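You operate a simulated robot arm through the tools that you are given. There is no shell and no other tool.

You are at the controls of a simulated two-armed robot. One attempt, no reset.

Task
Stand the four plates in the rack in unit order: black, cyan, magenta, yellow.
Fine: BLACK goes into the UNIT 1 slot, CYAN 2, MAGENTA 3, YELLOW 4, prints facing as they do now.

The check looks at the end state, three seconds after you hand in, the way a careful person would. Anything else that was tipped, shoved, dropped, spilled or broken makes it a failure.

Robot
Two 7-joint arms with two-finger parallel grippers on one trunk that stands fixed in place. Base frame: the origin is at the foot of the trunk, x ahead of it, y to its left, z up. Lengths are in m, angles in degrees, forces in N, time in s.
The left shoulder is at [0.07, 0.177, 1.095], the right one opposite. With the tool pointing down near the work surface each hand reaches from about 0.1 to 0.64 m from the base axis, measured 20 degrees to its own side. Payload 3.43 kg a hand.
The TCP of each hand is the grasp point between the finger pads, 0.03 m short of the fingertips. In the tool frame z runs along the fingers and y along their closing line. Largest opening 0.094 m; finger width 0.028, thickness 0.01; the body of the gripper, 0.05 by 0.096 m, starts 0.055 m behind the TCP.
Orientation is told as [roll, pitch, yaw] about the base's x, y, z axes, in that order, counted from this pose: with the fingers straight down and closing along the base's y, the tool's x points along the base's -x, its y along +y and its z along -z.

Tools
- The arms move only by the tool servo_tool. It takes "left_plan", "right_plan" or both (then of equal length, played together; a hand with none holds still); each is a list that holds one entry, the list of rows, each a list of 7 numbers: the turn, a rotation vector about the tool's x, y, z in degrees, then the shift along the tool's x, y, z in m, then the opening in per cent of the stroke, from 0 (shut) to 100 (fully open). In form: [[[wx, wy, wz, dx, dy, dz, gripper], ...]]. A call has 1 to 20 rows; each row is the pose to reach, as a shift and turn from the pose commanded when the call began, along the tool's axes at that moment. A row lasts 0.2 s, in which the tool goes at most 0.05 m and 8.6 degrees; a call with a longer step from one row to the next is refused whole, and so is a gripper value outside its range. A pose out of reach is approached as far as the arm can. The call stops where the force on the tool passes 40 N (or 10 N more than at its start, if that is more) or the arm is blocked; 0.2 s more then pass. The fingers move at their own pace (about 0.153 m/s each) and stop on an object; they squeeze with about 40 N. The grip force told is the motor's: it shows also when the fingers shut on nothing. Time passes only in rows, and 0.2 s behind the last, so rows that repeat a pose let the fingers close. It gives the time, the measured TCP pose, the force on the tool (base axes), the opening and the grip force at its end, in the units of the frame above (readings bear some noise), with the torque about the TCP (base axes, N m) and any sound that the robot's microphone picked up.
- Cameras (640 x 400 px; columns grow to the right, rows downward): "scene" is now at [0.125, 0.025, 1.3969]; the picture's right is [0.33, -0.95, 0.00], its down [-0.68, -0.23, -0.70] and it looks along [0.66, 0.23, -0.71] (base axes); focal length 312 px, centre (320, 200). "left" rides on the left gripper at [0.076, -0.014, -0.102] in its tool frame; the picture's right is [0.18, 0.98, 0.00], its down [-0.75, 0.14, -0.64] and it looks along [-0.63, 0.12, 0.77] (tool axes); focal length 243 px, centre (320, 200). "right" rides on the right gripper at [0.076, 0.014, -0.103] in its tool frame; the picture's right is [-0.18, 0.98, 0.00], its down [-0.75, -0.14, -0.64] and it looks along [-0.63, -0.12, 0.77] (tool axes); focal length 243 px, centre (320, 200).
- camera(camera): a new picture of that camera. It takes no simulated time.
- slide_trunk(by): slides the trunk up (or, below 0, down) by that many m; the arms and the scene camera ride with it, the base frame stays. It gives what a move gives, with no picture.
- aim_head(pan, tilt): turns the head with the scene camera to pan (to the left, within 86 degrees either way) and tilt (down, from -29 to 69), counted from straight ahead of the robot. It gives what a move gives.
- point_at(camera, pixels): there is no depth. For up to 12 entries [column, row, z] of the newest picture of that camera ("zoom" is the newest enlarged one), the place [x, y] in the base frame at which the ray of that pixel passes the height z, good to about 0.002 m. It takes no simulated time.
- enlarge(camera, box): a new picture of the part [left, top, right, bottom] of that camera's present view, enlarged. It takes no simulated time.
- hand_in(): hands the job in; it is judged then, once.

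Unless the task says otherwise, let go and move clear before handing in.

The tools are called as name(argument=value, ...) on one line, values as JSON. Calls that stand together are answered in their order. servo_tool: Moves the arms, as the interface text tells. Its arguments: {"type":"object","properties":{"left_plan":{"type":"array","items":{"type":"array","items":{"type":"array","items":{"type":"number"}}}},"right_plan":{"type":"array","items":{"type":"array","items":{"type":"array","items":{"type":"number"}}}}},"required":[]} The other tools are called the same way: slide_trunk (by) slides the trunk up or down; aim_head (pan, tilt) turns the head that bears the scene camera; camera (camera) takes a picture; point_at (camera, pixels) gives the place at which the rays of pixels pass given heights; enlarge (camera, box) takes an enlarged picture of a part of a camera's view; hand_in () hands the job in.

At the start:

```text
time: 0.0
left_tool_pos: [0.4785, 0.3402, 1.1277]
left_tcp_rot: [0.0, -0.1, 0.0]
left_force: [-0.4, -0.5, -0.4]
left_ft_torque: [0.01, -0.01, -0.03]
left_width: 0.0941
left_grip_force: 0.0
right_tool_pos: [0.3575, -0.022, 1.1109]
right_tcp_rot: [0.0, 0.0, 0.0]
right_force: [-0.3, 0.3, 0.1]
right_ft_torque: [0.02, -0.01, 0.0]
right_width: 0.0939
right_grip_force: 0.1
trunk travel left (down, up): [-0.675, 0.165]
head pan, tilt: [19.0, 45.6]
```

scene: 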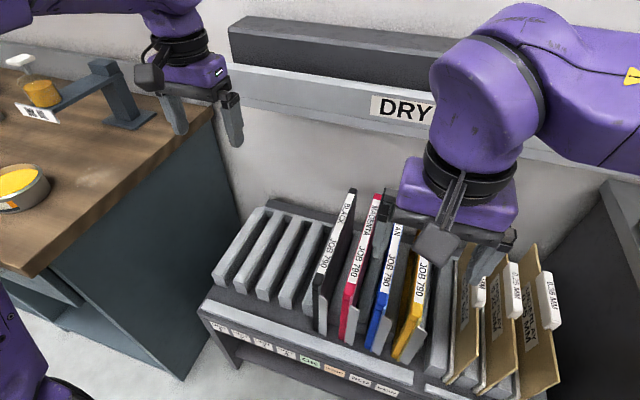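
right: 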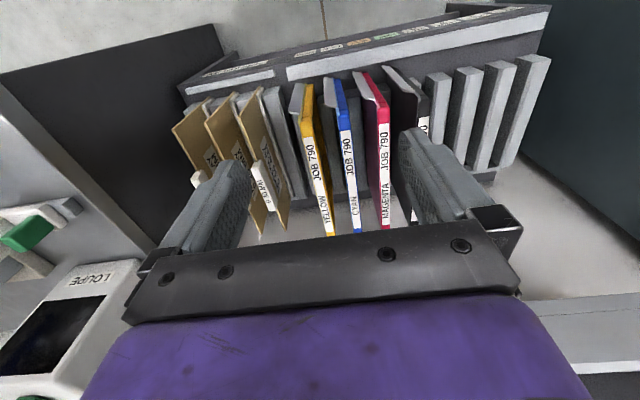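
left: 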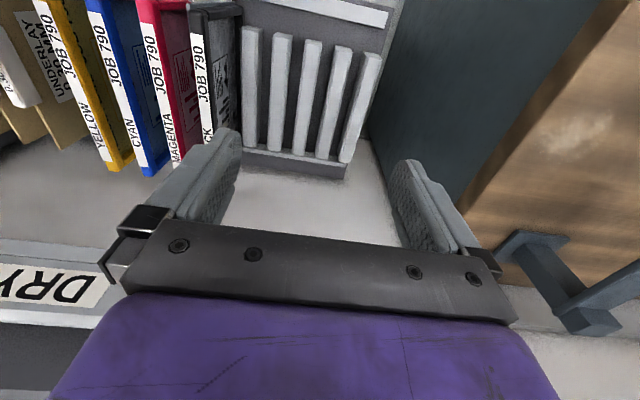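

The scene shows four plates (black, magenta, cyan, yellow) in the rack around columns 320-420, with labelled slots along the front edge at rows 325-390. I'll enlarge the views to read the labels before moving.

enlarge(camera="scene", box=[190, 180, 430, 400])

enlarge(camera="right", box=[160, 0, 560, 250])

enlarge(camera="left", box=[0, 0, 400, 250])

```text
1.82 times, centred on (310, 290) of scene
```

zoom: 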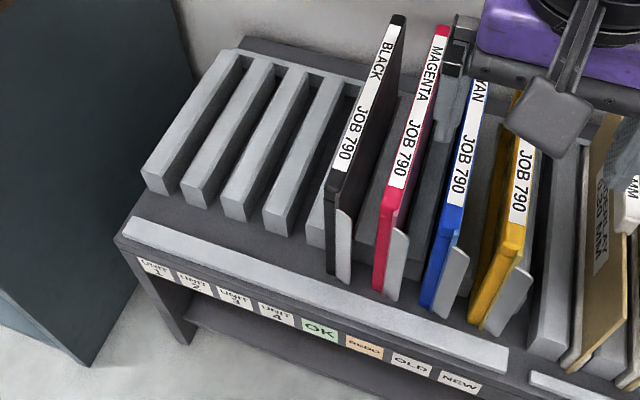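

```text
1.60 times, centred on (360, 125) of right
```

zoom: 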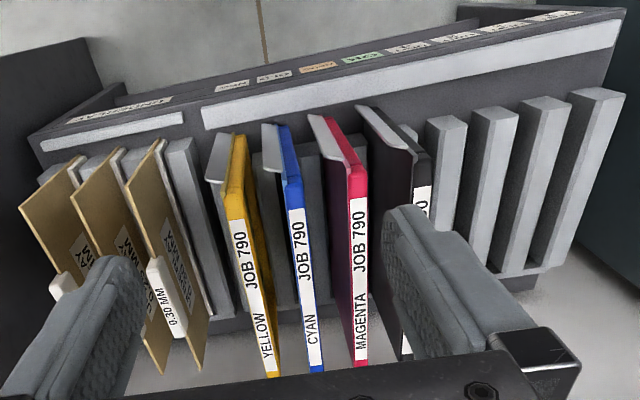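

```text
1.60 times, centred on (200, 125) of left
```

zoom: 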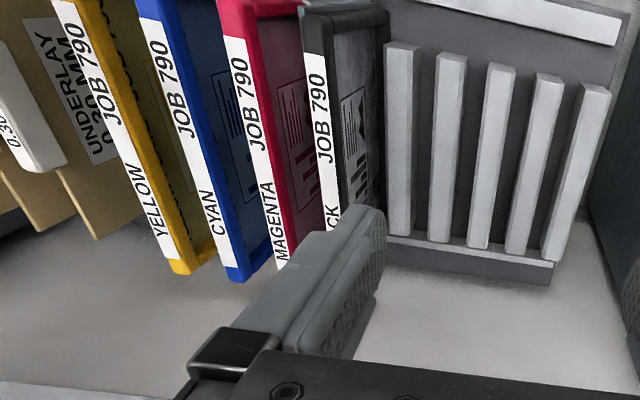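

My triangulation puts the plate tops near z≈0.80, the rib tops near z≈0.56, and the UNIT labels along the front at x≈0.41, with ribs running along base x. I'll re-aim the head at the rack and check the rib and plate coordinates.

point_at(camera="scene", pixels=[[219, 327, 0.373], [387, 389, 0.373], [315, 279, 0.8], [354, 189, 0.8], [219, 279, 0.557], [263, 213, 0.557]])

aim_head(pan=8, tilt=55)

camera(camera="scene")

```text
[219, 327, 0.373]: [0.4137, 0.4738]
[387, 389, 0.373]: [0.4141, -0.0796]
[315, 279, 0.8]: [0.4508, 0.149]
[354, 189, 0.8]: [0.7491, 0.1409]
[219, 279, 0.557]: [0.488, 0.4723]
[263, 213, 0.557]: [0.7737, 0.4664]
```

```text
time: 0.7
left_tool_pos: [0.478, 0.3396, 1.1271]
left_tcp_rot: [0.0, -0.1, -0.1]
left_force: [-0.5, 0.6, -1.0]
left_ft_torque: [0.05, 0.01, -0.03]
left_width: 0.0941
left_grip_force: 0.0
right_tool_pos: [0.3575, -0.0227, 1.1116]
right_tcp_rot: [-0.1, -0.1, 0.0]
right_force: [0.7, -0.7, -0.1]
right_ft_torque: [-0.04, 0.0, 0.03]
right_width: 0.0938
right_grip_force: 0.0
trunk travel left (down, up): [-0.675, 0.165]
head pan, tilt: [8.0, 55.0]
```

```text
taken
```

scene: 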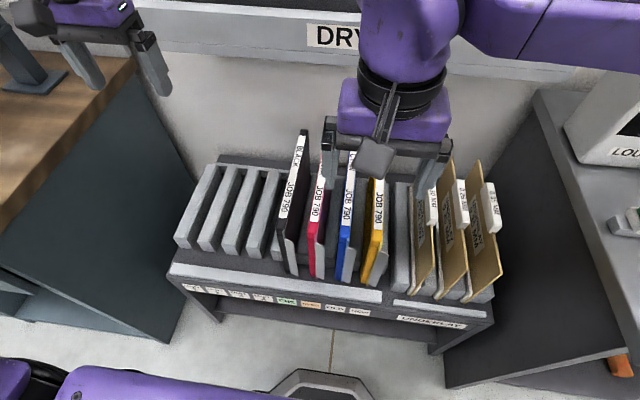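

The right gripper covers the plate tops (columns 330-450, rows 0-180). I'll shift the right hand toward -y to clear the view.

servo_tool(right_plan=[[[0, 0, 0, 0, -0.045, 0, 100], [0, 0, 0, 0, -0.09, 0, 100], [0, 0, 0, 0, -0.135, 0, 100], [0, 0, 0, 0, -0.18, 0, 100], [0, 0, 0, 0, -0.225, 0, 100], [0, 0, 0, 0, -0.27, 0, 100]]])

camera(camera="scene")

enlarge(camera="scene", box=[160, 120, 420, 340])

```text
time: 2.1
left_tool_pos: [0.4773, 0.3402, 1.1269]
left_tcp_rot: [0.0, -0.1, 0.0]
left_force: [0.2, -0.4, 0.3]
left_ft_torque: [0.0, -0.01, 0.0]
left_width: 0.094
left_grip_force: 0.0
right_tool_pos: [0.3566, -0.27, 1.0991]
right_tcp_rot: [0.0, -0.1, -0.1]
right_force: [0.3, 0.0, -0.4]
right_ft_torque: [0.0, -0.03, -0.01]
right_width: 0.0939
right_grip_force: 0.0
right hand out of reach, approached as far as the arm can: row 6
trunk travel left (down, up): [-0.675, 0.165]
head pan, tilt: [8.0, 55.0]
```

```text
taken
```

scene: 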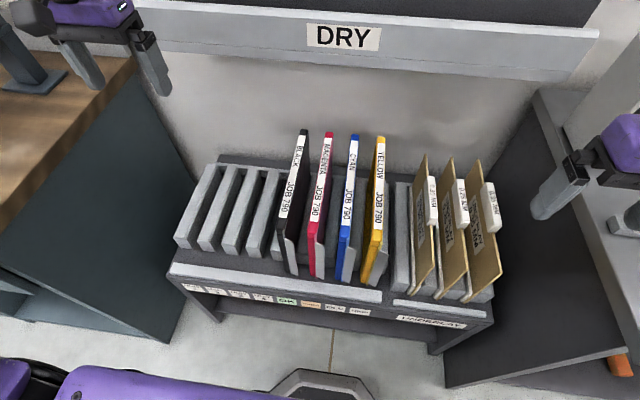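

```text
1.82 times, centred on (290, 230) of scene
```

zoom: 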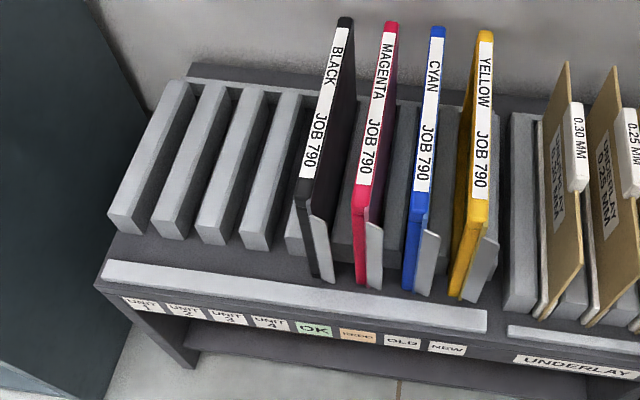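

The view of the plate tops is clear now: spines at columns 283-385, rows 130-230. I'll look left and straight ahead to check the arms and nearby obstacles before going lower.

aim_head(pan=50, tilt=40)

camera(camera="scene")

camera(camera="left")

camera(camera="right")

```text
time: 3.2
left_tool_pos: [0.4777, 0.3381, 1.1273]
left_tcp_rot: [0.0, 0.1, 0.0]
left_force: [1.1, -0.2, -0.7]
left_ft_torque: [0.01, 0.03, -0.03]
left_width: 0.0938
left_grip_force: 0.1
right_tool_pos: [0.3577, -0.2693, 1.0987]
right_tcp_rot: [0.0, 0.0, -0.2]
right_force: [0.2, 0.4, -0.8]
right_ft_torque: [-0.02, 0.03, 0.01]
right_width: 0.0942
right_grip_force: 0.0
trunk travel left (down, up): [-0.675, 0.165]
head pan, tilt: [50.0, 40.0]
```

```text
taken
```

scene: 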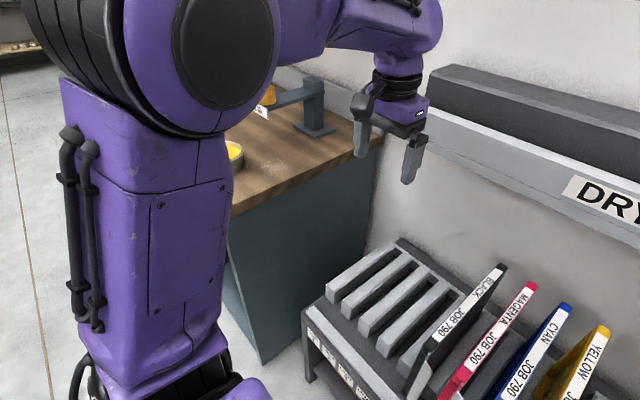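

```text
taken
```

left: 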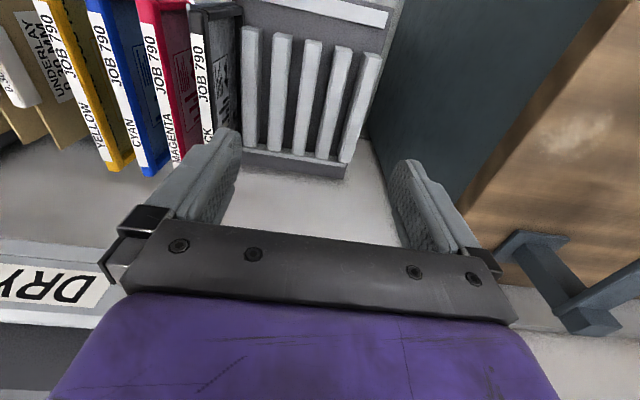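

```text
taken
```

right: 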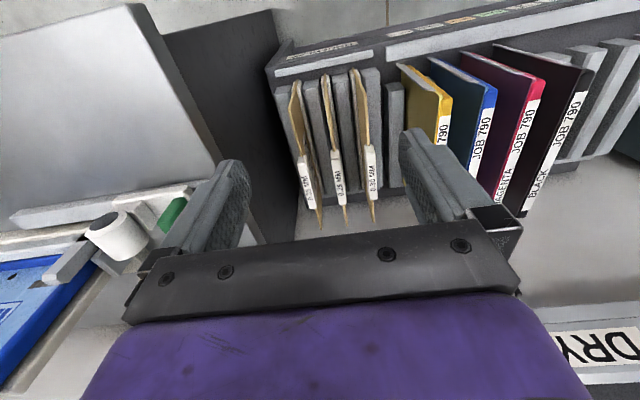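

The left elbow is up and outside (around (200,60)), well above the rack, and the UNIT 1-4 slots below the left hand are empty. I'll lower the left hand over the empty slots for a closer look at the ribs.

servo_tool(left_plan=[[[0, 0, 0, 0, 0, 0.045, 100], [0, 0, 0, 0, 0, 0.09, 100], [0, 0, 0, 0, 0, 0.135, 100], [0, 0, 0, 0, 0, 0.18, 100], [0, 0, 0, 0, 0, 0.22, 100]]])

camera(camera="left")

enlarge(camera="left", box=[140, 0, 460, 200])

aim_head(pan=18, tilt=52)

enlarge(camera="scene", box=[200, 130, 440, 280])

camera(camera="scene")

```text
time: 4.4
left_tool_pos: [0.4803, 0.34, 0.9071]
left_tcp_rot: [0.0, 0.1, -0.2]
left_force: [0.7, 0.5, -0.3]
left_ft_torque: [0.02, 0.02, 0.01]
left_width: 0.094
left_grip_force: 0.0
right_tool_pos: [0.3586, -0.2704, 1.0991]
right_tcp_rot: [0.0, 0.0, -0.3]
right_force: [0.6, -0.3, -0.4]
right_ft_torque: [0.0, 0.03, 0.01]
right_width: 0.0939
right_grip_force: 0.1
trunk travel left (down, up): [-0.675, 0.165]
head pan, tilt: [50.0, 40.0]
```

```text
taken
```

left: 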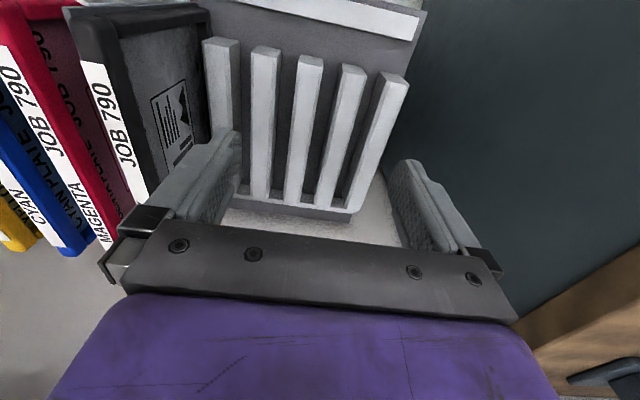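

```text
2.00 times, centred on (300, 100) of left
```

zoom: 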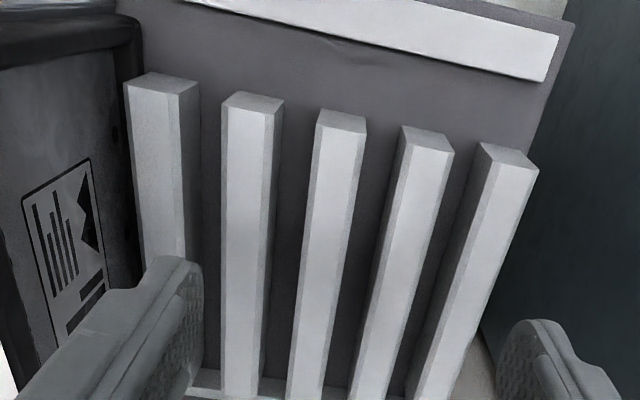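

```text
time: 5.4
left_tool_pos: [0.4791, 0.3415, 0.9085]
left_tcp_rot: [0.1, 0.0, -0.1]
left_force: [0.8, 0.4, 0.6]
left_ft_torque: [-0.01, 0.01, 0.01]
left_width: 0.0941
left_grip_force: 0.0
right_tool_pos: [0.3574, -0.2701, 1.0984]
right_tcp_rot: [0.0, -0.1, -0.2]
right_force: [-0.5, 0.0, -0.2]
right_ft_torque: [0.02, -0.01, 0.02]
right_width: 0.0944
right_grip_force: 0.0
trunk travel left (down, up): [-0.675, 0.165]
head pan, tilt: [18.0, 52.0]
```

```text
2.67 times, centred on (320, 205) of scene
```

zoom: 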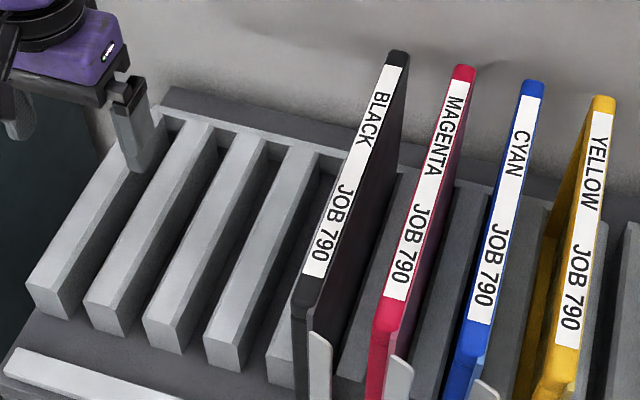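

```text
taken
```

scene: 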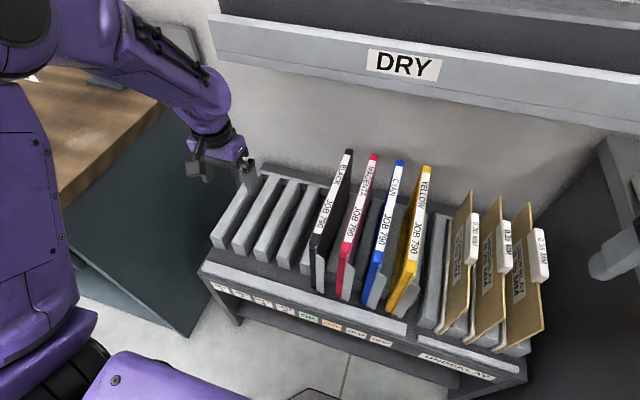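

The left camera now shows five chamfered ribs bounding four empty slots; I'll zoom further in both cameras on the rib fronts to triangulate their y positions and height.

enlarge(camera="left", box=[190, 20, 430, 170])

point_at(camera="zoom", pixels=[[320, 200, 0.557]])

enlarge(camera="scene", box=[195, 160, 355, 260])

```text
2.67 times, centred on (310, 95) of left
```

zoom: 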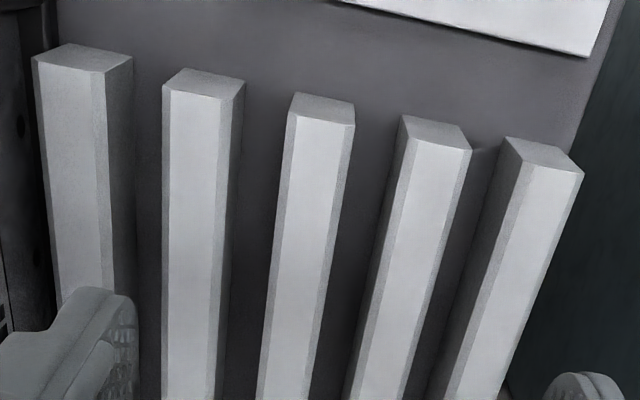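

```text
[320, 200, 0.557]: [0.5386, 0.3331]
```

```text
4.00 times, centred on (275, 210) of scene
```

zoom: 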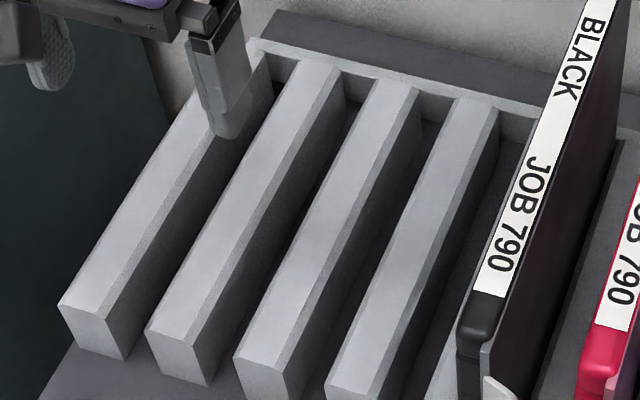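

I'll query both cameras for the same rib-front points at several heights to find where the rays agree.

point_at(camera="left", pixels=[[398.1, 82.3, 0.5], [398.1, 82.3, 0.6], [356.9, 74.4, 0.5], [356.9, 74.4, 0.6], [310.4, 64.8, 0.5], [310.4, 64.8, 0.6], [262.4, 54.9, 0.5], [262.4, 54.9, 0.6], [214.4, 44.8, 0.5], [214.4, 44.8, 0.6]])

point_at(camera="scene", pixels=[[214.8, 238.3, 0.5], [214.8, 238.3, 0.6], [236.5, 244.5, 0.5], [236.5, 244.5, 0.6], [258.8, 250.8, 0.5], [258.8, 250.8, 0.6], [281.8, 258.3, 0.5], [281.8, 258.3, 0.6]])

```text
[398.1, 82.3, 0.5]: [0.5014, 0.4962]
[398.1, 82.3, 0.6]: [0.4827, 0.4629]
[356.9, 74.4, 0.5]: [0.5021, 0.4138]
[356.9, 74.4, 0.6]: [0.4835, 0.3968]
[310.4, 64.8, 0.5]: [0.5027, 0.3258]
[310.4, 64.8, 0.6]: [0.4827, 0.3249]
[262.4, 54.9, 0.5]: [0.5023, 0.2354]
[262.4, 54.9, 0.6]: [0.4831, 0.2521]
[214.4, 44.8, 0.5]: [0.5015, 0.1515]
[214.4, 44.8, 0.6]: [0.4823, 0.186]
```

```text
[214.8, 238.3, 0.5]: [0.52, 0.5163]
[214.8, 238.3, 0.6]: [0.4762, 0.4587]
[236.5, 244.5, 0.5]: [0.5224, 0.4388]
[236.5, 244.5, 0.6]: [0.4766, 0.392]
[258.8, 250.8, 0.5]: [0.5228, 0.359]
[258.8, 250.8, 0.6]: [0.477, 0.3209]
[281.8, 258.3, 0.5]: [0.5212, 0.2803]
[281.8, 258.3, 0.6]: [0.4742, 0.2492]
```

Rib tops come out at z≈0.58 with a pitch of about 0.073 m, so the UNIT 1-4 slot centres are near y≈0.435, 0.362, 0.289 and 0.215. Next I'll zoom in on the plate tops.

enlarge(camera="left", box=[0, 0, 256, 160])

enlarge(camera="scene", box=[290, 140, 450, 240])

enlarge(camera="scene", box=[290, 210, 450, 310])

```text
2.50 times, centred on (128, 80) of left
```

zoom: 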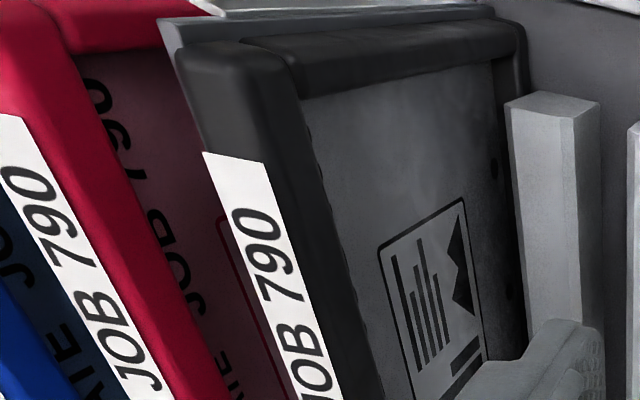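

```text
4.00 times, centred on (370, 190) of scene
```

zoom: 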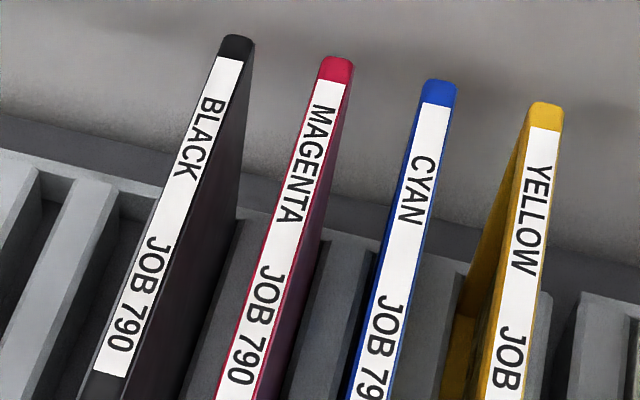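

```text
4.00 times, centred on (370, 260) of scene
```

zoom: 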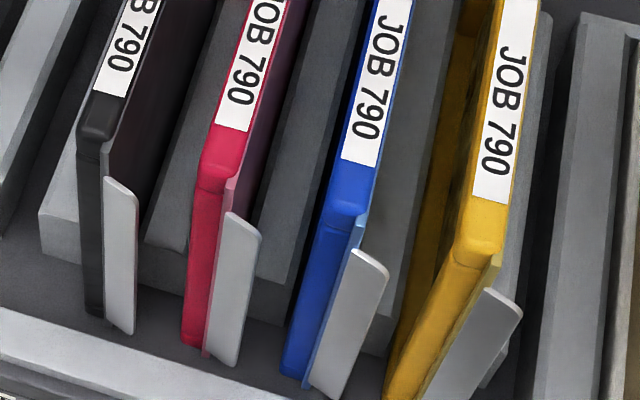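

Each plate stands vertical at z≈0.80 with a roughly 22 mm frame spanning x≈0.45–0.75, and a metal flange bent toward -y at the front, so it has to stay ahead of the ribs (x<0.486). I'll test whether the left arm reaches the UNIT 1 drop position above the empty slot.

servo_tool(left_plan=[[[0, 0, 0, -0.03, 0.024, 0, 100], [0, 0, 0, -0.06, 0.048, 0, 100], [0, 0, 0, -0.09, 0.072, 0, 100], [0, 0, 0, -0.12, 0.095, 0, 100]]])

camera(camera="scene")

camera(camera="left")

```text
time: 6.4
left_tool_pos: [0.5998, 0.4368, 0.9059]
left_tcp_rot: [-0.1, 0.1, 0.0]
left_force: [1.4, 0.4, 0.0]
left_ft_torque: [0.03, 0.03, 0.02]
left_width: 0.094
left_grip_force: 0.1
right_tool_pos: [0.3592, -0.2685, 1.0984]
right_tcp_rot: [-0.1, 0.0, -0.3]
right_force: [-0.2, 0.1, 0.2]
right_ft_torque: [-0.03, 0.02, 0.02]
right_width: 0.0941
right_grip_force: 0.0
trunk travel left (down, up): [-0.675, 0.165]
head pan, tilt: [18.0, 52.0]
```

```text
taken
```

scene: 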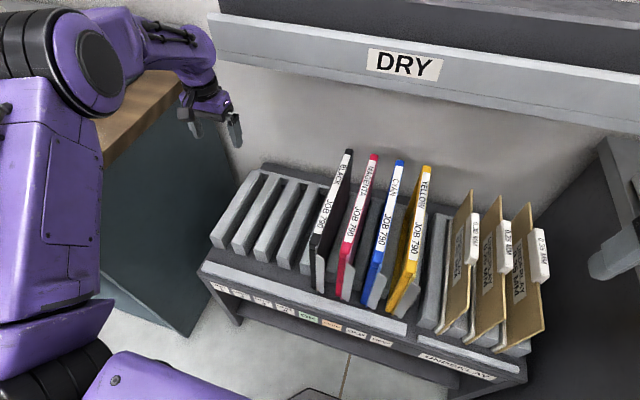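

```text
taken
```

left: 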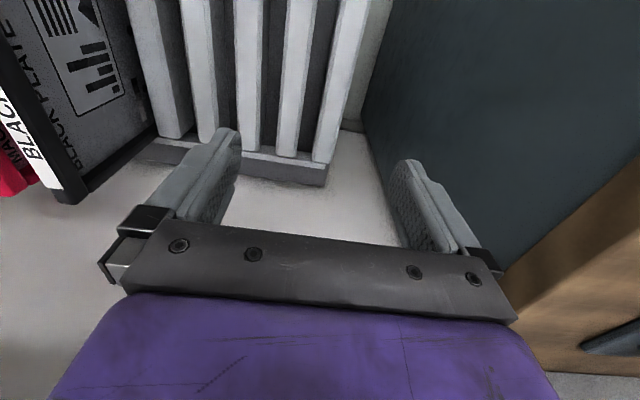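

The left arm reaches (0.60, 0.437, 0.906) without trouble. Triangulating the "DRY" label gives roughly x≈0.70–0.73, z≈1.08, so that rail overhangs the back of the rack and limits lifting. I'll zoom tightly on each spine for its y position and on the rail's lower edge.

enlarge(camera="scene", box=[310, 145, 374, 185])

enlarge(camera="scene", box=[374, 145, 438, 185])

enlarge(camera="scene", box=[300, 225, 364, 265])

enlarge(camera="scene", box=[364, 235, 428, 275])

```text
10.00 times, centred on (342, 165) of scene
```

zoom: 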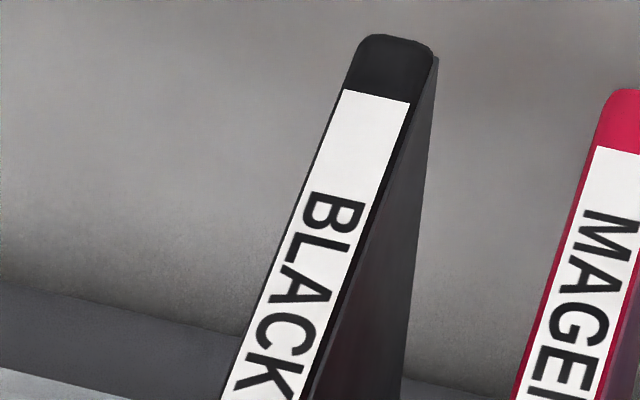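

```text
10.00 times, centred on (406, 165) of scene
```

zoom: 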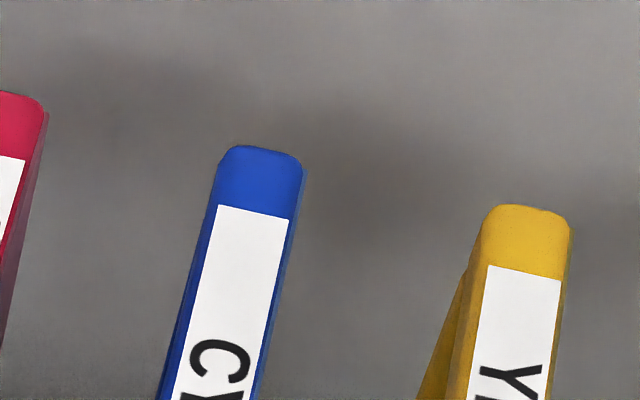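

```text
10.00 times, centred on (332, 245) of scene
```

zoom: 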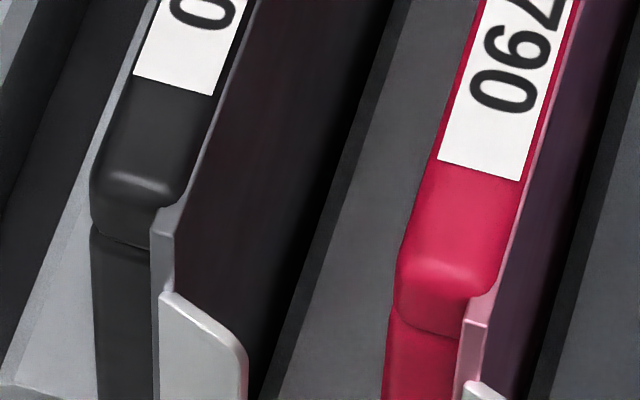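

```text
10.00 times, centred on (396, 255) of scene
```

zoom: 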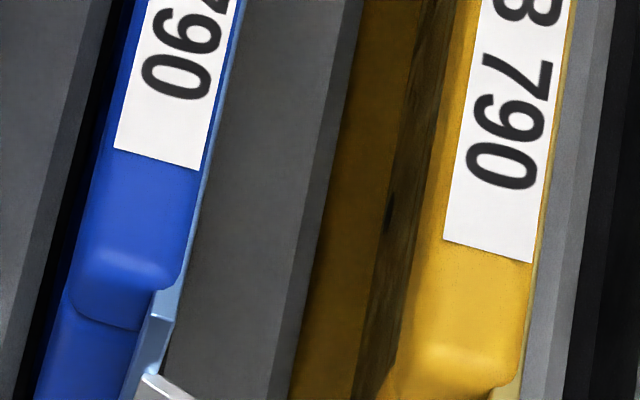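

I've read the label end corners of all four spines from the 10x zooms; now I'll convert their centre points to base coordinates at the assumed top height of 0.80.

point_at(camera="scene", pixels=[[347.75, 154.65, 0.8], [317.4, 233.5, 0.8], [373.05, 160.25, 0.8], [347.9, 242, 0.8], [399.4, 166.2, 0.8], [379.55, 250.9, 0.8], [426.35, 172.3, 0.8], [412.75, 260.15, 0.8], [344.5, 154.0, 0.8], [351.0, 155.3, 0.8], [317.4, 233.5, 0.75], [347.75, 154.65, 0.75]])

aim_head(pan=10, tilt=25)

camera(camera="scene")

```text
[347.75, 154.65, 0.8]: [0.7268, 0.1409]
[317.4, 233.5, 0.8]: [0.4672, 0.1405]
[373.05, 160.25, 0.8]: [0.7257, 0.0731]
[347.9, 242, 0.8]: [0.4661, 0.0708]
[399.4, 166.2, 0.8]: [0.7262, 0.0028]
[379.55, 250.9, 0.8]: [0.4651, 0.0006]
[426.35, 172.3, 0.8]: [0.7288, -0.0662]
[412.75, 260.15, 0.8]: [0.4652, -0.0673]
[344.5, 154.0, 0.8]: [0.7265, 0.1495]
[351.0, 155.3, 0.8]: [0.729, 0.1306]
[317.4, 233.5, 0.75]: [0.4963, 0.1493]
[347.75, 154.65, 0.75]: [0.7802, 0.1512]
```

```text
time: 7.3
left_tool_pos: [0.5982, 0.4344, 0.907]
left_tcp_rot: [0.0, 0.0, 0.0]
left_force: [-0.1, 0.6, 0.8]
left_ft_torque: [-0.03, 0.0, 0.02]
left_width: 0.0941
left_grip_force: 0.0
right_tool_pos: [0.3572, -0.2694, 1.0984]
right_tcp_rot: [0.0, -0.1, -0.2]
right_force: [-0.4, 0.4, -1.0]
right_ft_torque: [-0.01, -0.02, -0.01]
right_width: 0.0937
right_grip_force: 0.1
trunk travel left (down, up): [-0.675, 0.165]
head pan, tilt: [10.0, 25.0]
```

```text
taken
```

scene: 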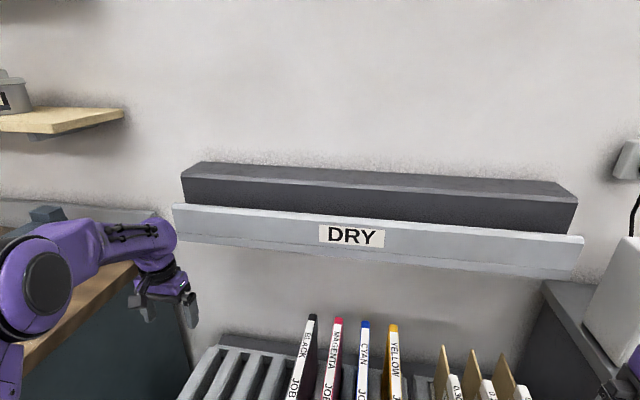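

The spines sit at y≈0.141, 0.072, 0.001 and -0.067 at z≈0.80. I need a better rib pitch, so I'll save a left-camera zoom of the ribs here and query the DRY rail (label at (351,236), right end (385,248)) in both cameras.

point_at(camera="scene", pixels=[[385, 239, 1.0], [385, 239, 1.05], [385, 239, 1.1], [351, 253, 1.0], [351, 253, 1.05], [351, 221, 1.1], [351, 221, 1.15]])

camera(camera="right")

point_at(camera="right", pixels=[[557, 340, 1.0], [557, 340, 1.05], [557, 340, 1.1]])

enlarge(camera="left", box=[120, 0, 420, 187.5])

```text
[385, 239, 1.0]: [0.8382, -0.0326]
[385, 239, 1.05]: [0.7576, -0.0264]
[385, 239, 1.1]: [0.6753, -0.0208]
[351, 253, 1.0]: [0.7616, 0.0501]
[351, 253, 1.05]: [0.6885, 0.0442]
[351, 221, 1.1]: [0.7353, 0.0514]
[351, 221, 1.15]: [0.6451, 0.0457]
```

```text
taken
```

right: 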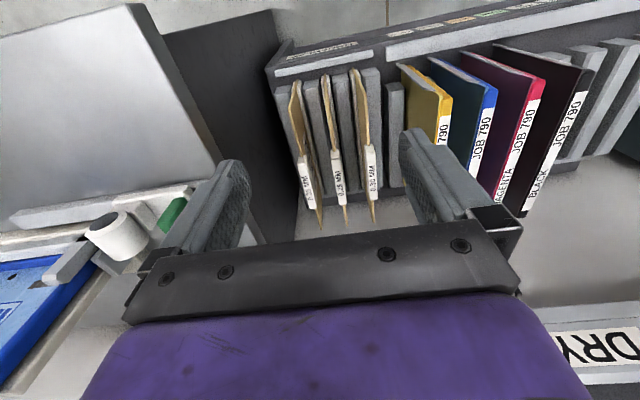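

```text
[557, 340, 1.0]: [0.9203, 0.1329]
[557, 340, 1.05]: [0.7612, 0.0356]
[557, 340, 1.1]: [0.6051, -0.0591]
```

```text
2.13 times, centred on (270, 94) of left
```

zoom: 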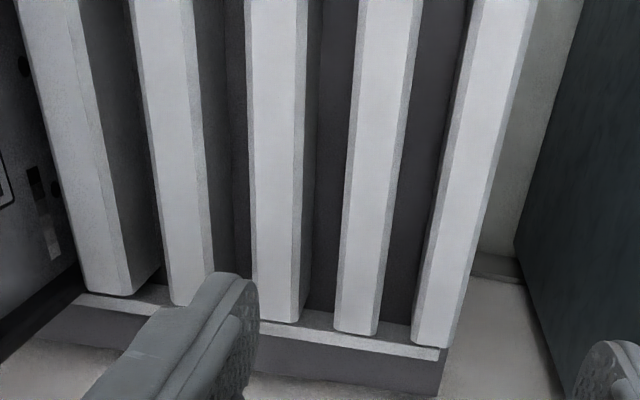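

The rail front comes out near x≈0.69 with its lower edge at z≈1.05, so plates (back edge x≈0.75) must stay below that or be pulled forward first. To check the pitch without depth error I'll move the hand exactly -0.28 in y; if pitch is 0.070, rib E should then appear where rib A is now (back end at zoom (428,346)).

servo_tool(left_plan=[[[0, 0, 0, 0, -0.04, 0, 100], [0, 0, 0, 0, -0.08, 0, 100], [0, 0, 0, 0, -0.12, 0, 100], [0, 0, 0, 0, -0.16, 0, 100], [0, 0, 0, 0, -0.2, 0, 100], [0, 0, 0, 0, -0.24, 0, 100], [0, 0, 0, 0, -0.28, 0, 100], [0, 0, 0, 0, -0.28, 0, 100]]])

enlarge(camera="left", box=[120, 0, 420, 187.5])

camera(camera="left")

aim_head(pan=10, tilt=45)

camera(camera="scene")

```text
time: 9.1
left_tool_pos: [0.5992, 0.1552, 0.9085]
left_tcp_rot: [0.0, 0.0, 0.0]
left_force: [0.5, 0.0, -0.2]
left_ft_torque: [-0.01, 0.01, -0.02]
left_width: 0.094
left_grip_force: 0.1
right_tool_pos: [0.3573, -0.2692, 1.0989]
right_tcp_rot: [0.0, -0.1, -0.1]
right_force: [-0.8, 0.4, -0.7]
right_ft_torque: [0.0, 0.04, 0.0]
right_width: 0.0937
right_grip_force: 0.0
trunk travel left (down, up): [-0.675, 0.165]
head pan, tilt: [10.0, 25.0]
```

```text
2.13 times, centred on (270, 94) of left
```

zoom: 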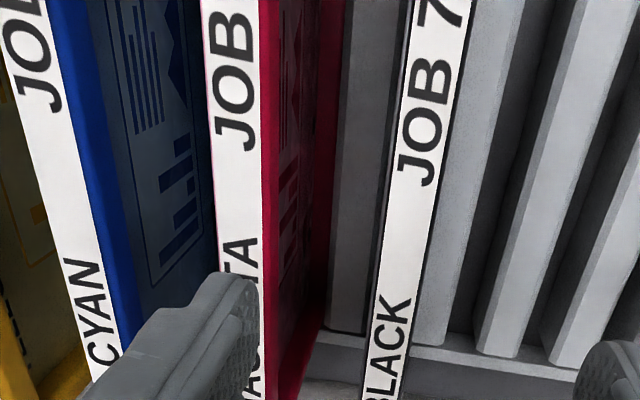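

```text
taken
```

left: 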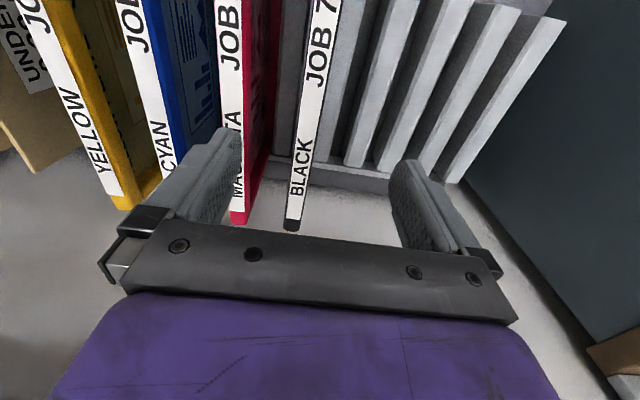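

```text
time: 9.9
left_tool_pos: [0.5991, 0.1542, 0.907]
left_tcp_rot: [0.0, 0.0, 0.0]
left_force: [-0.6, -0.3, -0.3]
left_ft_torque: [0.02, 0.0, -0.03]
left_width: 0.0941
left_grip_force: 0.1
right_tool_pos: [0.3577, -0.2708, 1.0991]
right_tcp_rot: [0.0, -0.1, -0.2]
right_force: [0.6, 0.1, -0.2]
right_ft_torque: [-0.02, 0.04, 0.03]
right_width: 0.0939
right_grip_force: 0.0
trunk travel left (down, up): [-0.675, 0.165]
head pan, tilt: [10.0, 45.0]
```

```text
taken
```

scene: 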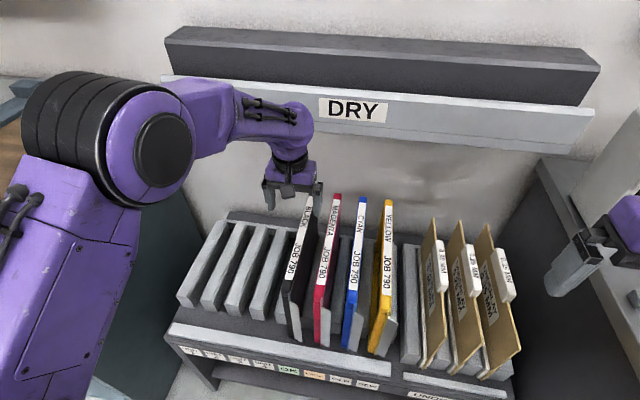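

After the -0.28 shift, the rib beside BLACK ends at zoom (447,347), almost exactly where rib A ended (445,348), so the pitch is 0.070 m. Now I'll get the BLACK spine's y under the hand from this zoom.

point_at(camera="zoom", pixels=[[413, 200, 0.79], [399, 300, 0.79], [413, 200, 0.8], [399, 300, 0.8], [445, 347, 0.59], [445, 347, 0.6]])

enlarge(camera="left", box=[260, 100, 356, 160])

enlarge(camera="scene", box=[240, 160, 336, 220])

```text
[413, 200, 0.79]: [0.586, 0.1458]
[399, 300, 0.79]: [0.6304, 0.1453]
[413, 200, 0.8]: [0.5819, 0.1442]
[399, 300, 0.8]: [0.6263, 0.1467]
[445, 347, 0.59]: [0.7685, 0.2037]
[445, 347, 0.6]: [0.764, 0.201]
```

```text
6.67 times, centred on (308, 130) of left
```

zoom: 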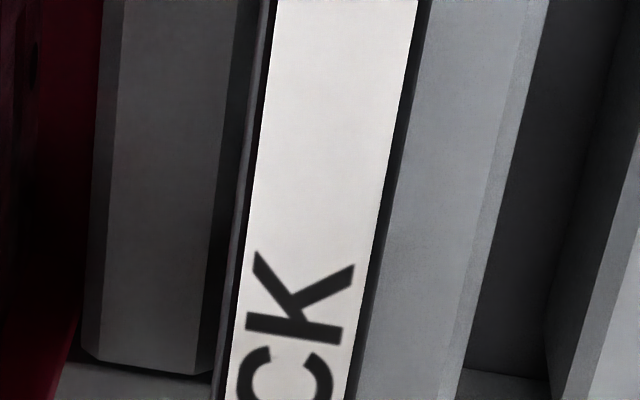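

```text
6.67 times, centred on (288, 190) of scene
```

zoom: 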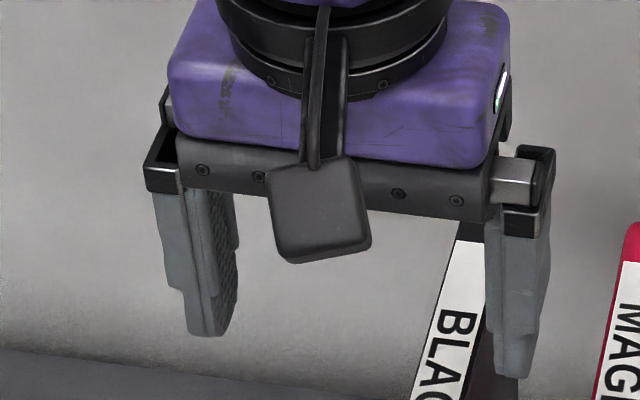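

BLACK's spine centre reads y≈0.1445 near x≈0.59, and 25 px across gives a thickness of about 0.021 m. I'll narrow the fingers to about 50 mm so they fit between the plates, align at x≈0.585, and drop to just above the plate top for a check.

servo_tool(left_plan=[[[0, 0, 0, 0.007, -0.005, 0, 53], [0, 0, 0, 0.014, -0.0105, 0, 53], [0, 0, 0, 0.014, -0.0105, 0.03, 53], [0, 0, 0, 0.014, -0.0105, 0.057, 53], [0, 0, 0, 0.014, -0.0105, 0.057, 53]]])

camera(camera="left")

enlarge(camera="scene", box=[230, 150, 390, 250])

```text
time: 11.1
left_tool_pos: [0.5848, 0.1454, 0.8509]
left_tcp_rot: [0.0, 0.1, -0.1]
left_force: [0.0, 0.5, -0.2]
left_ft_torque: [0.02, -0.02, 0.02]
left_width: 0.0497
left_grip_force: 0.2
right_tool_pos: [0.3567, -0.2701, 1.0991]
right_tcp_rot: [0.0, -0.1, -0.3]
right_force: [1.0, -0.9, 0.0]
right_ft_torque: [0.02, -0.04, -0.05]
right_width: 0.0938
right_grip_force: 0.0
trunk travel left (down, up): [-0.675, 0.165]
head pan, tilt: [10.0, 45.0]
```

```text
taken
```

left: 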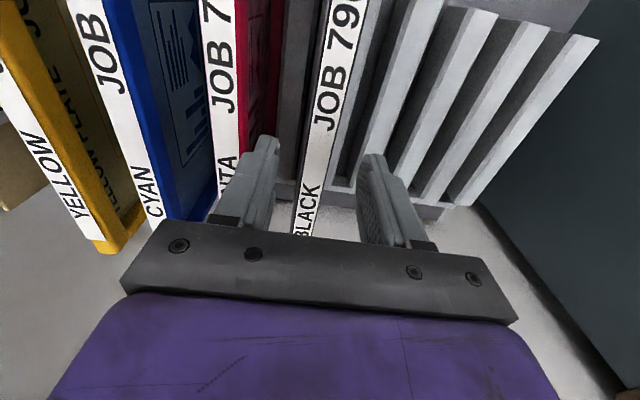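

```text
4.00 times, centred on (310, 200) of scene
```

zoom: 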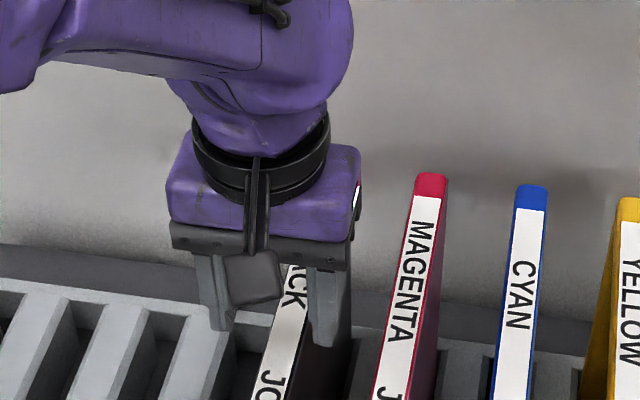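

The fingers at (268,140) and (372,158) straddle the BLACK spine evenly. I'll descend 0.071 to TCP z≈0.78 with the fingers still open and check the force.

servo_tool(left_plan=[[[0, 0, 0, 0, 0, 0.02, 53], [0, 0, 0, 0, 0, 0.04, 53], [0, 0, 0, 0, 0, 0.058, 53], [0, 0, 0, 0, 0, 0.071, 53], [0, 0, 0, 0, 0, 0.071, 53]]])

camera(camera="left")

enlarge(camera="scene", box=[230, 160, 358, 240])

```text
time: 12.3
left_tool_pos: [0.5829, 0.1436, 0.7794]
left_tcp_rot: [0.0, 0.0, -0.1]
left_force: [0.1, 0.4, -0.2]
left_ft_torque: [0.01, 0.02, 0.02]
left_width: 0.05
left_grip_force: 0.1
right_tool_pos: [0.3582, -0.269, 1.0986]
right_tcp_rot: [0.0, -0.1, -0.3]
right_force: [0.2, -0.4, 0.7]
right_ft_torque: [0.0, -0.01, 0.0]
right_width: 0.094
right_grip_force: 0.0
trunk travel left (down, up): [-0.675, 0.165]
head pan, tilt: [10.0, 45.0]
```

```text
taken
```

left: 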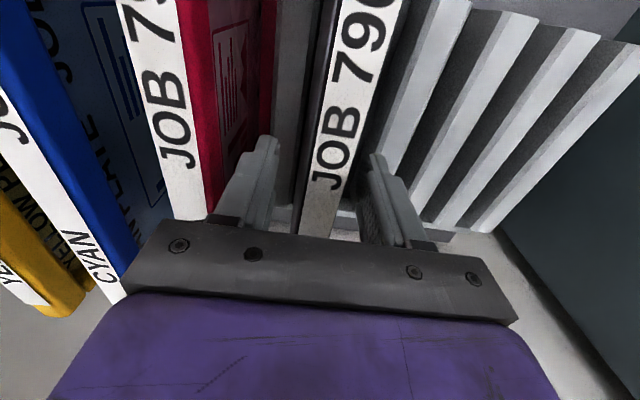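

```text
5.00 times, centred on (294, 200) of scene
```

zoom: 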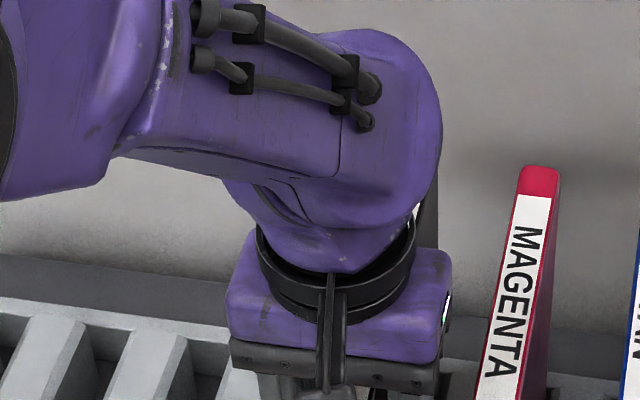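

Fingers are around the spine with no contact force. Closing the grip now.

servo_tool(left_plan=[[[0, 0, 0, 0, 0, 0, 30], [0, 0, 0, 0, 0, 0, 0], [0, 0, 0, 0, 0, 0, 0], [0, 0, 0, 0, 0, 0, 0]]])

camera(camera="left")

camera(camera="scene")

```text
time: 13.3
left_tool_pos: [0.5846, 0.1448, 0.7792]
left_tcp_rot: [0.0, -0.1, -0.1]
left_force: [0.4, -0.4, -0.3]
left_ft_torque: [-0.14, -0.17, -0.03]
left_width: 0.0277
left_grip_force: 40.7
right_tool_pos: [0.3582, -0.2702, 1.0996]
right_tcp_rot: [0.0, 0.0, -0.2]
right_force: [0.2, -0.4, 0.0]
right_ft_torque: [0.01, -0.02, 0.0]
right_width: 0.0943
right_grip_force: 0.1
trunk travel left (down, up): [-0.675, 0.165]
head pan, tilt: [10.0, 45.0]
```

```text
taken
```

left: 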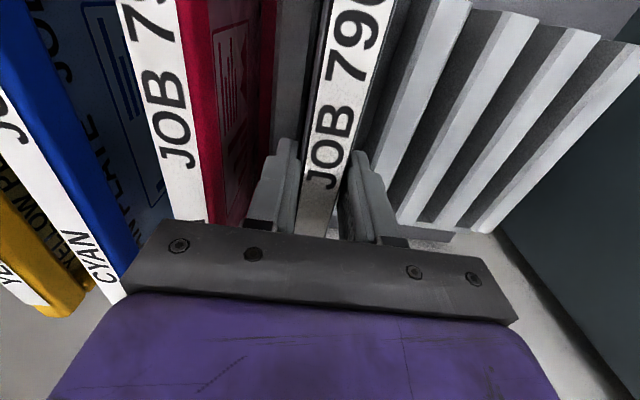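

```text
taken
```

scene: 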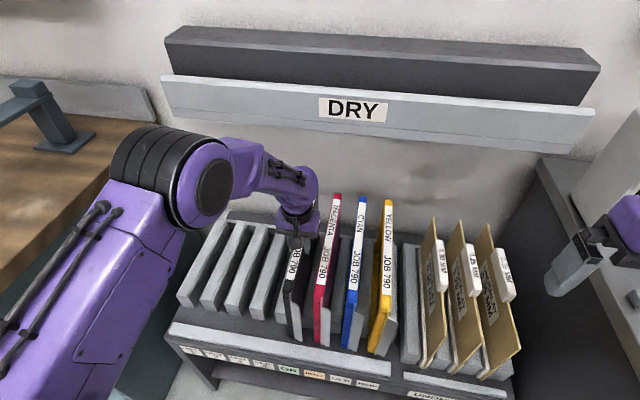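

Grip is holding at 27.7 mm with 40.7 N. I'll lift 20 mm slowly and check the load and any snagging.

servo_tool(left_plan=[[[0, 0, 0, 0, 0, -0.005, 0], [0, 0, 0, 0, 0, -0.012, 0], [0, 0, 0, 0, 0, -0.02, 0], [0, 0, 0, 0, 0, -0.02, 0]]])

camera(camera="scene")

camera(camera="left")

```text
time: 14.3
left_tool_pos: [0.5839, 0.1444, 0.7979]
left_tcp_rot: [0.0, -0.1, 0.0]
left_force: [0.7, 0.1, -3.8]
left_ft_torque: [-0.01, 0.14, 0.0]
left_width: 0.0276
left_grip_force: 39.8
right_tool_pos: [0.3574, -0.2704, 1.0993]
right_tcp_rot: [-0.1, 0.0, -0.2]
right_force: [-0.2, 0.1, -0.3]
right_ft_torque: [0.04, -0.03, 0.02]
right_width: 0.094
right_grip_force: 0.0
trunk travel left (down, up): [-0.675, 0.165]
head pan, tilt: [10.0, 45.0]
```

```text
taken
```

scene: 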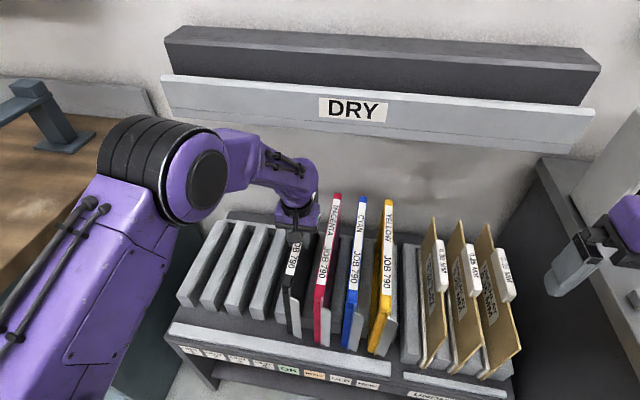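

```text
taken
```

left: 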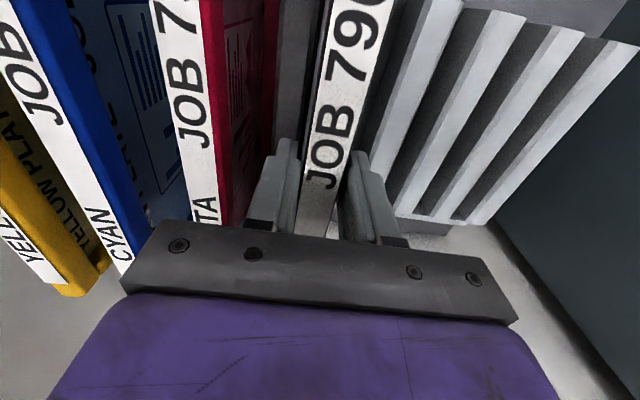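

Load is about 3.8 N, the grip is steady and nothing is snagging. I'll lift a further 0.115 m so the bottom clears the rib tops.

servo_tool(left_plan=[[[0, 0, 0, 0, 0, -0.02, 0], [0, 0, 0, 0, 0, -0.045, 0], [0, 0, 0, 0, 0, -0.07, 0], [0, 0, 0, 0, 0, -0.095, 0], [0, 0, 0, 0, 0, -0.115, 0], [0, 0, 0, 0, 0, -0.115, 0]]])

camera(camera="scene")

enlarge(camera="scene", box=[200, 150, 424, 290])

camera(camera="left")

```text
time: 15.7
left_tool_pos: [0.5858, 0.1442, 0.9139]
left_tcp_rot: [0.0, 0.1, -0.1]
left_force: [0.0, 0.8, -2.9]
left_ft_torque: [0.02, 0.07, 0.01]
left_width: 0.0277
left_grip_force: 40.0
right_tool_pos: [0.3586, -0.2707, 1.0988]
right_tcp_rot: [0.0, 0.0, -0.1]
right_force: [1.0, 1.2, -0.3]
right_ft_torque: [-0.02, 0.0, 0.01]
right_width: 0.094
right_grip_force: 0.0
trunk travel left (down, up): [-0.675, 0.165]
head pan, tilt: [10.0, 45.0]
```

```text
taken
```

scene: 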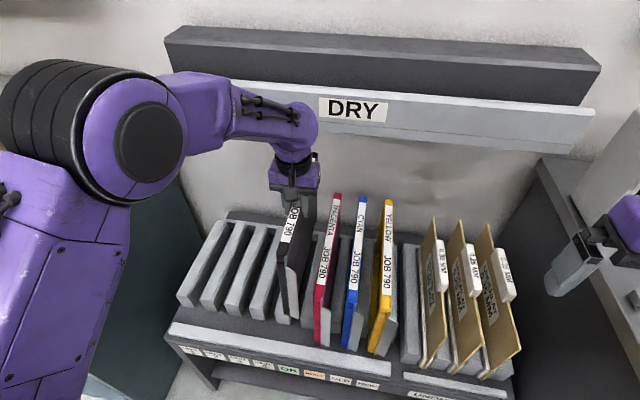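

```text
2.86 times, centred on (312, 220) of scene
```

zoom: 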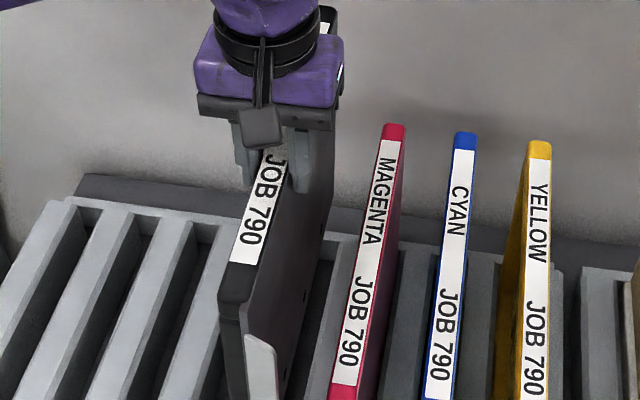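

```text
taken
```

left: 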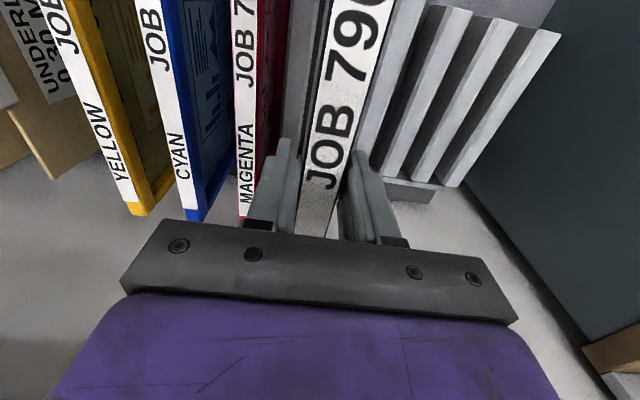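

I want to confirm that the lifted plate's bottom clears the rib tops before moving sideways; zooming on its lower front corner.

enlarge(camera="scene", box=[230, 250, 342, 320])

camera(camera="right")

```text
5.71 times, centred on (286, 285) of scene
```

zoom: 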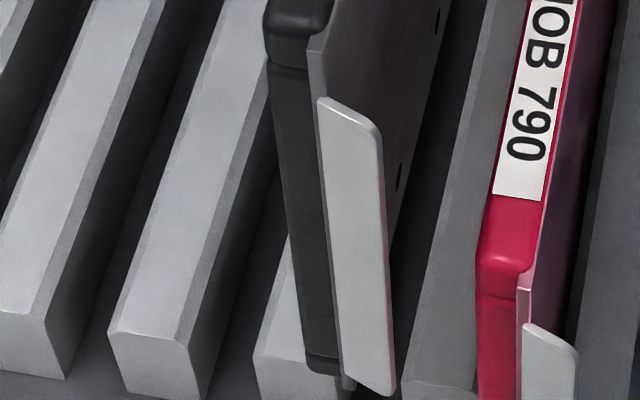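

```text
taken
```

right: 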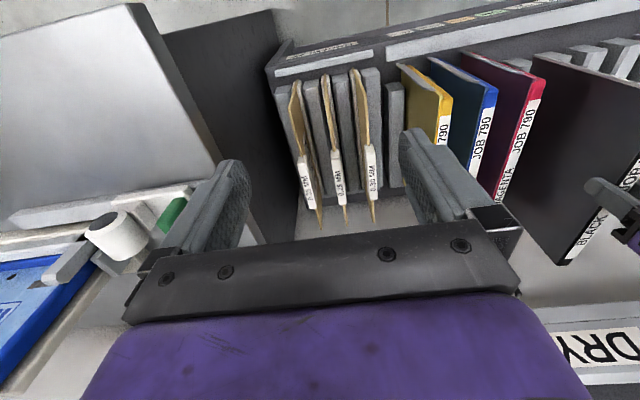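

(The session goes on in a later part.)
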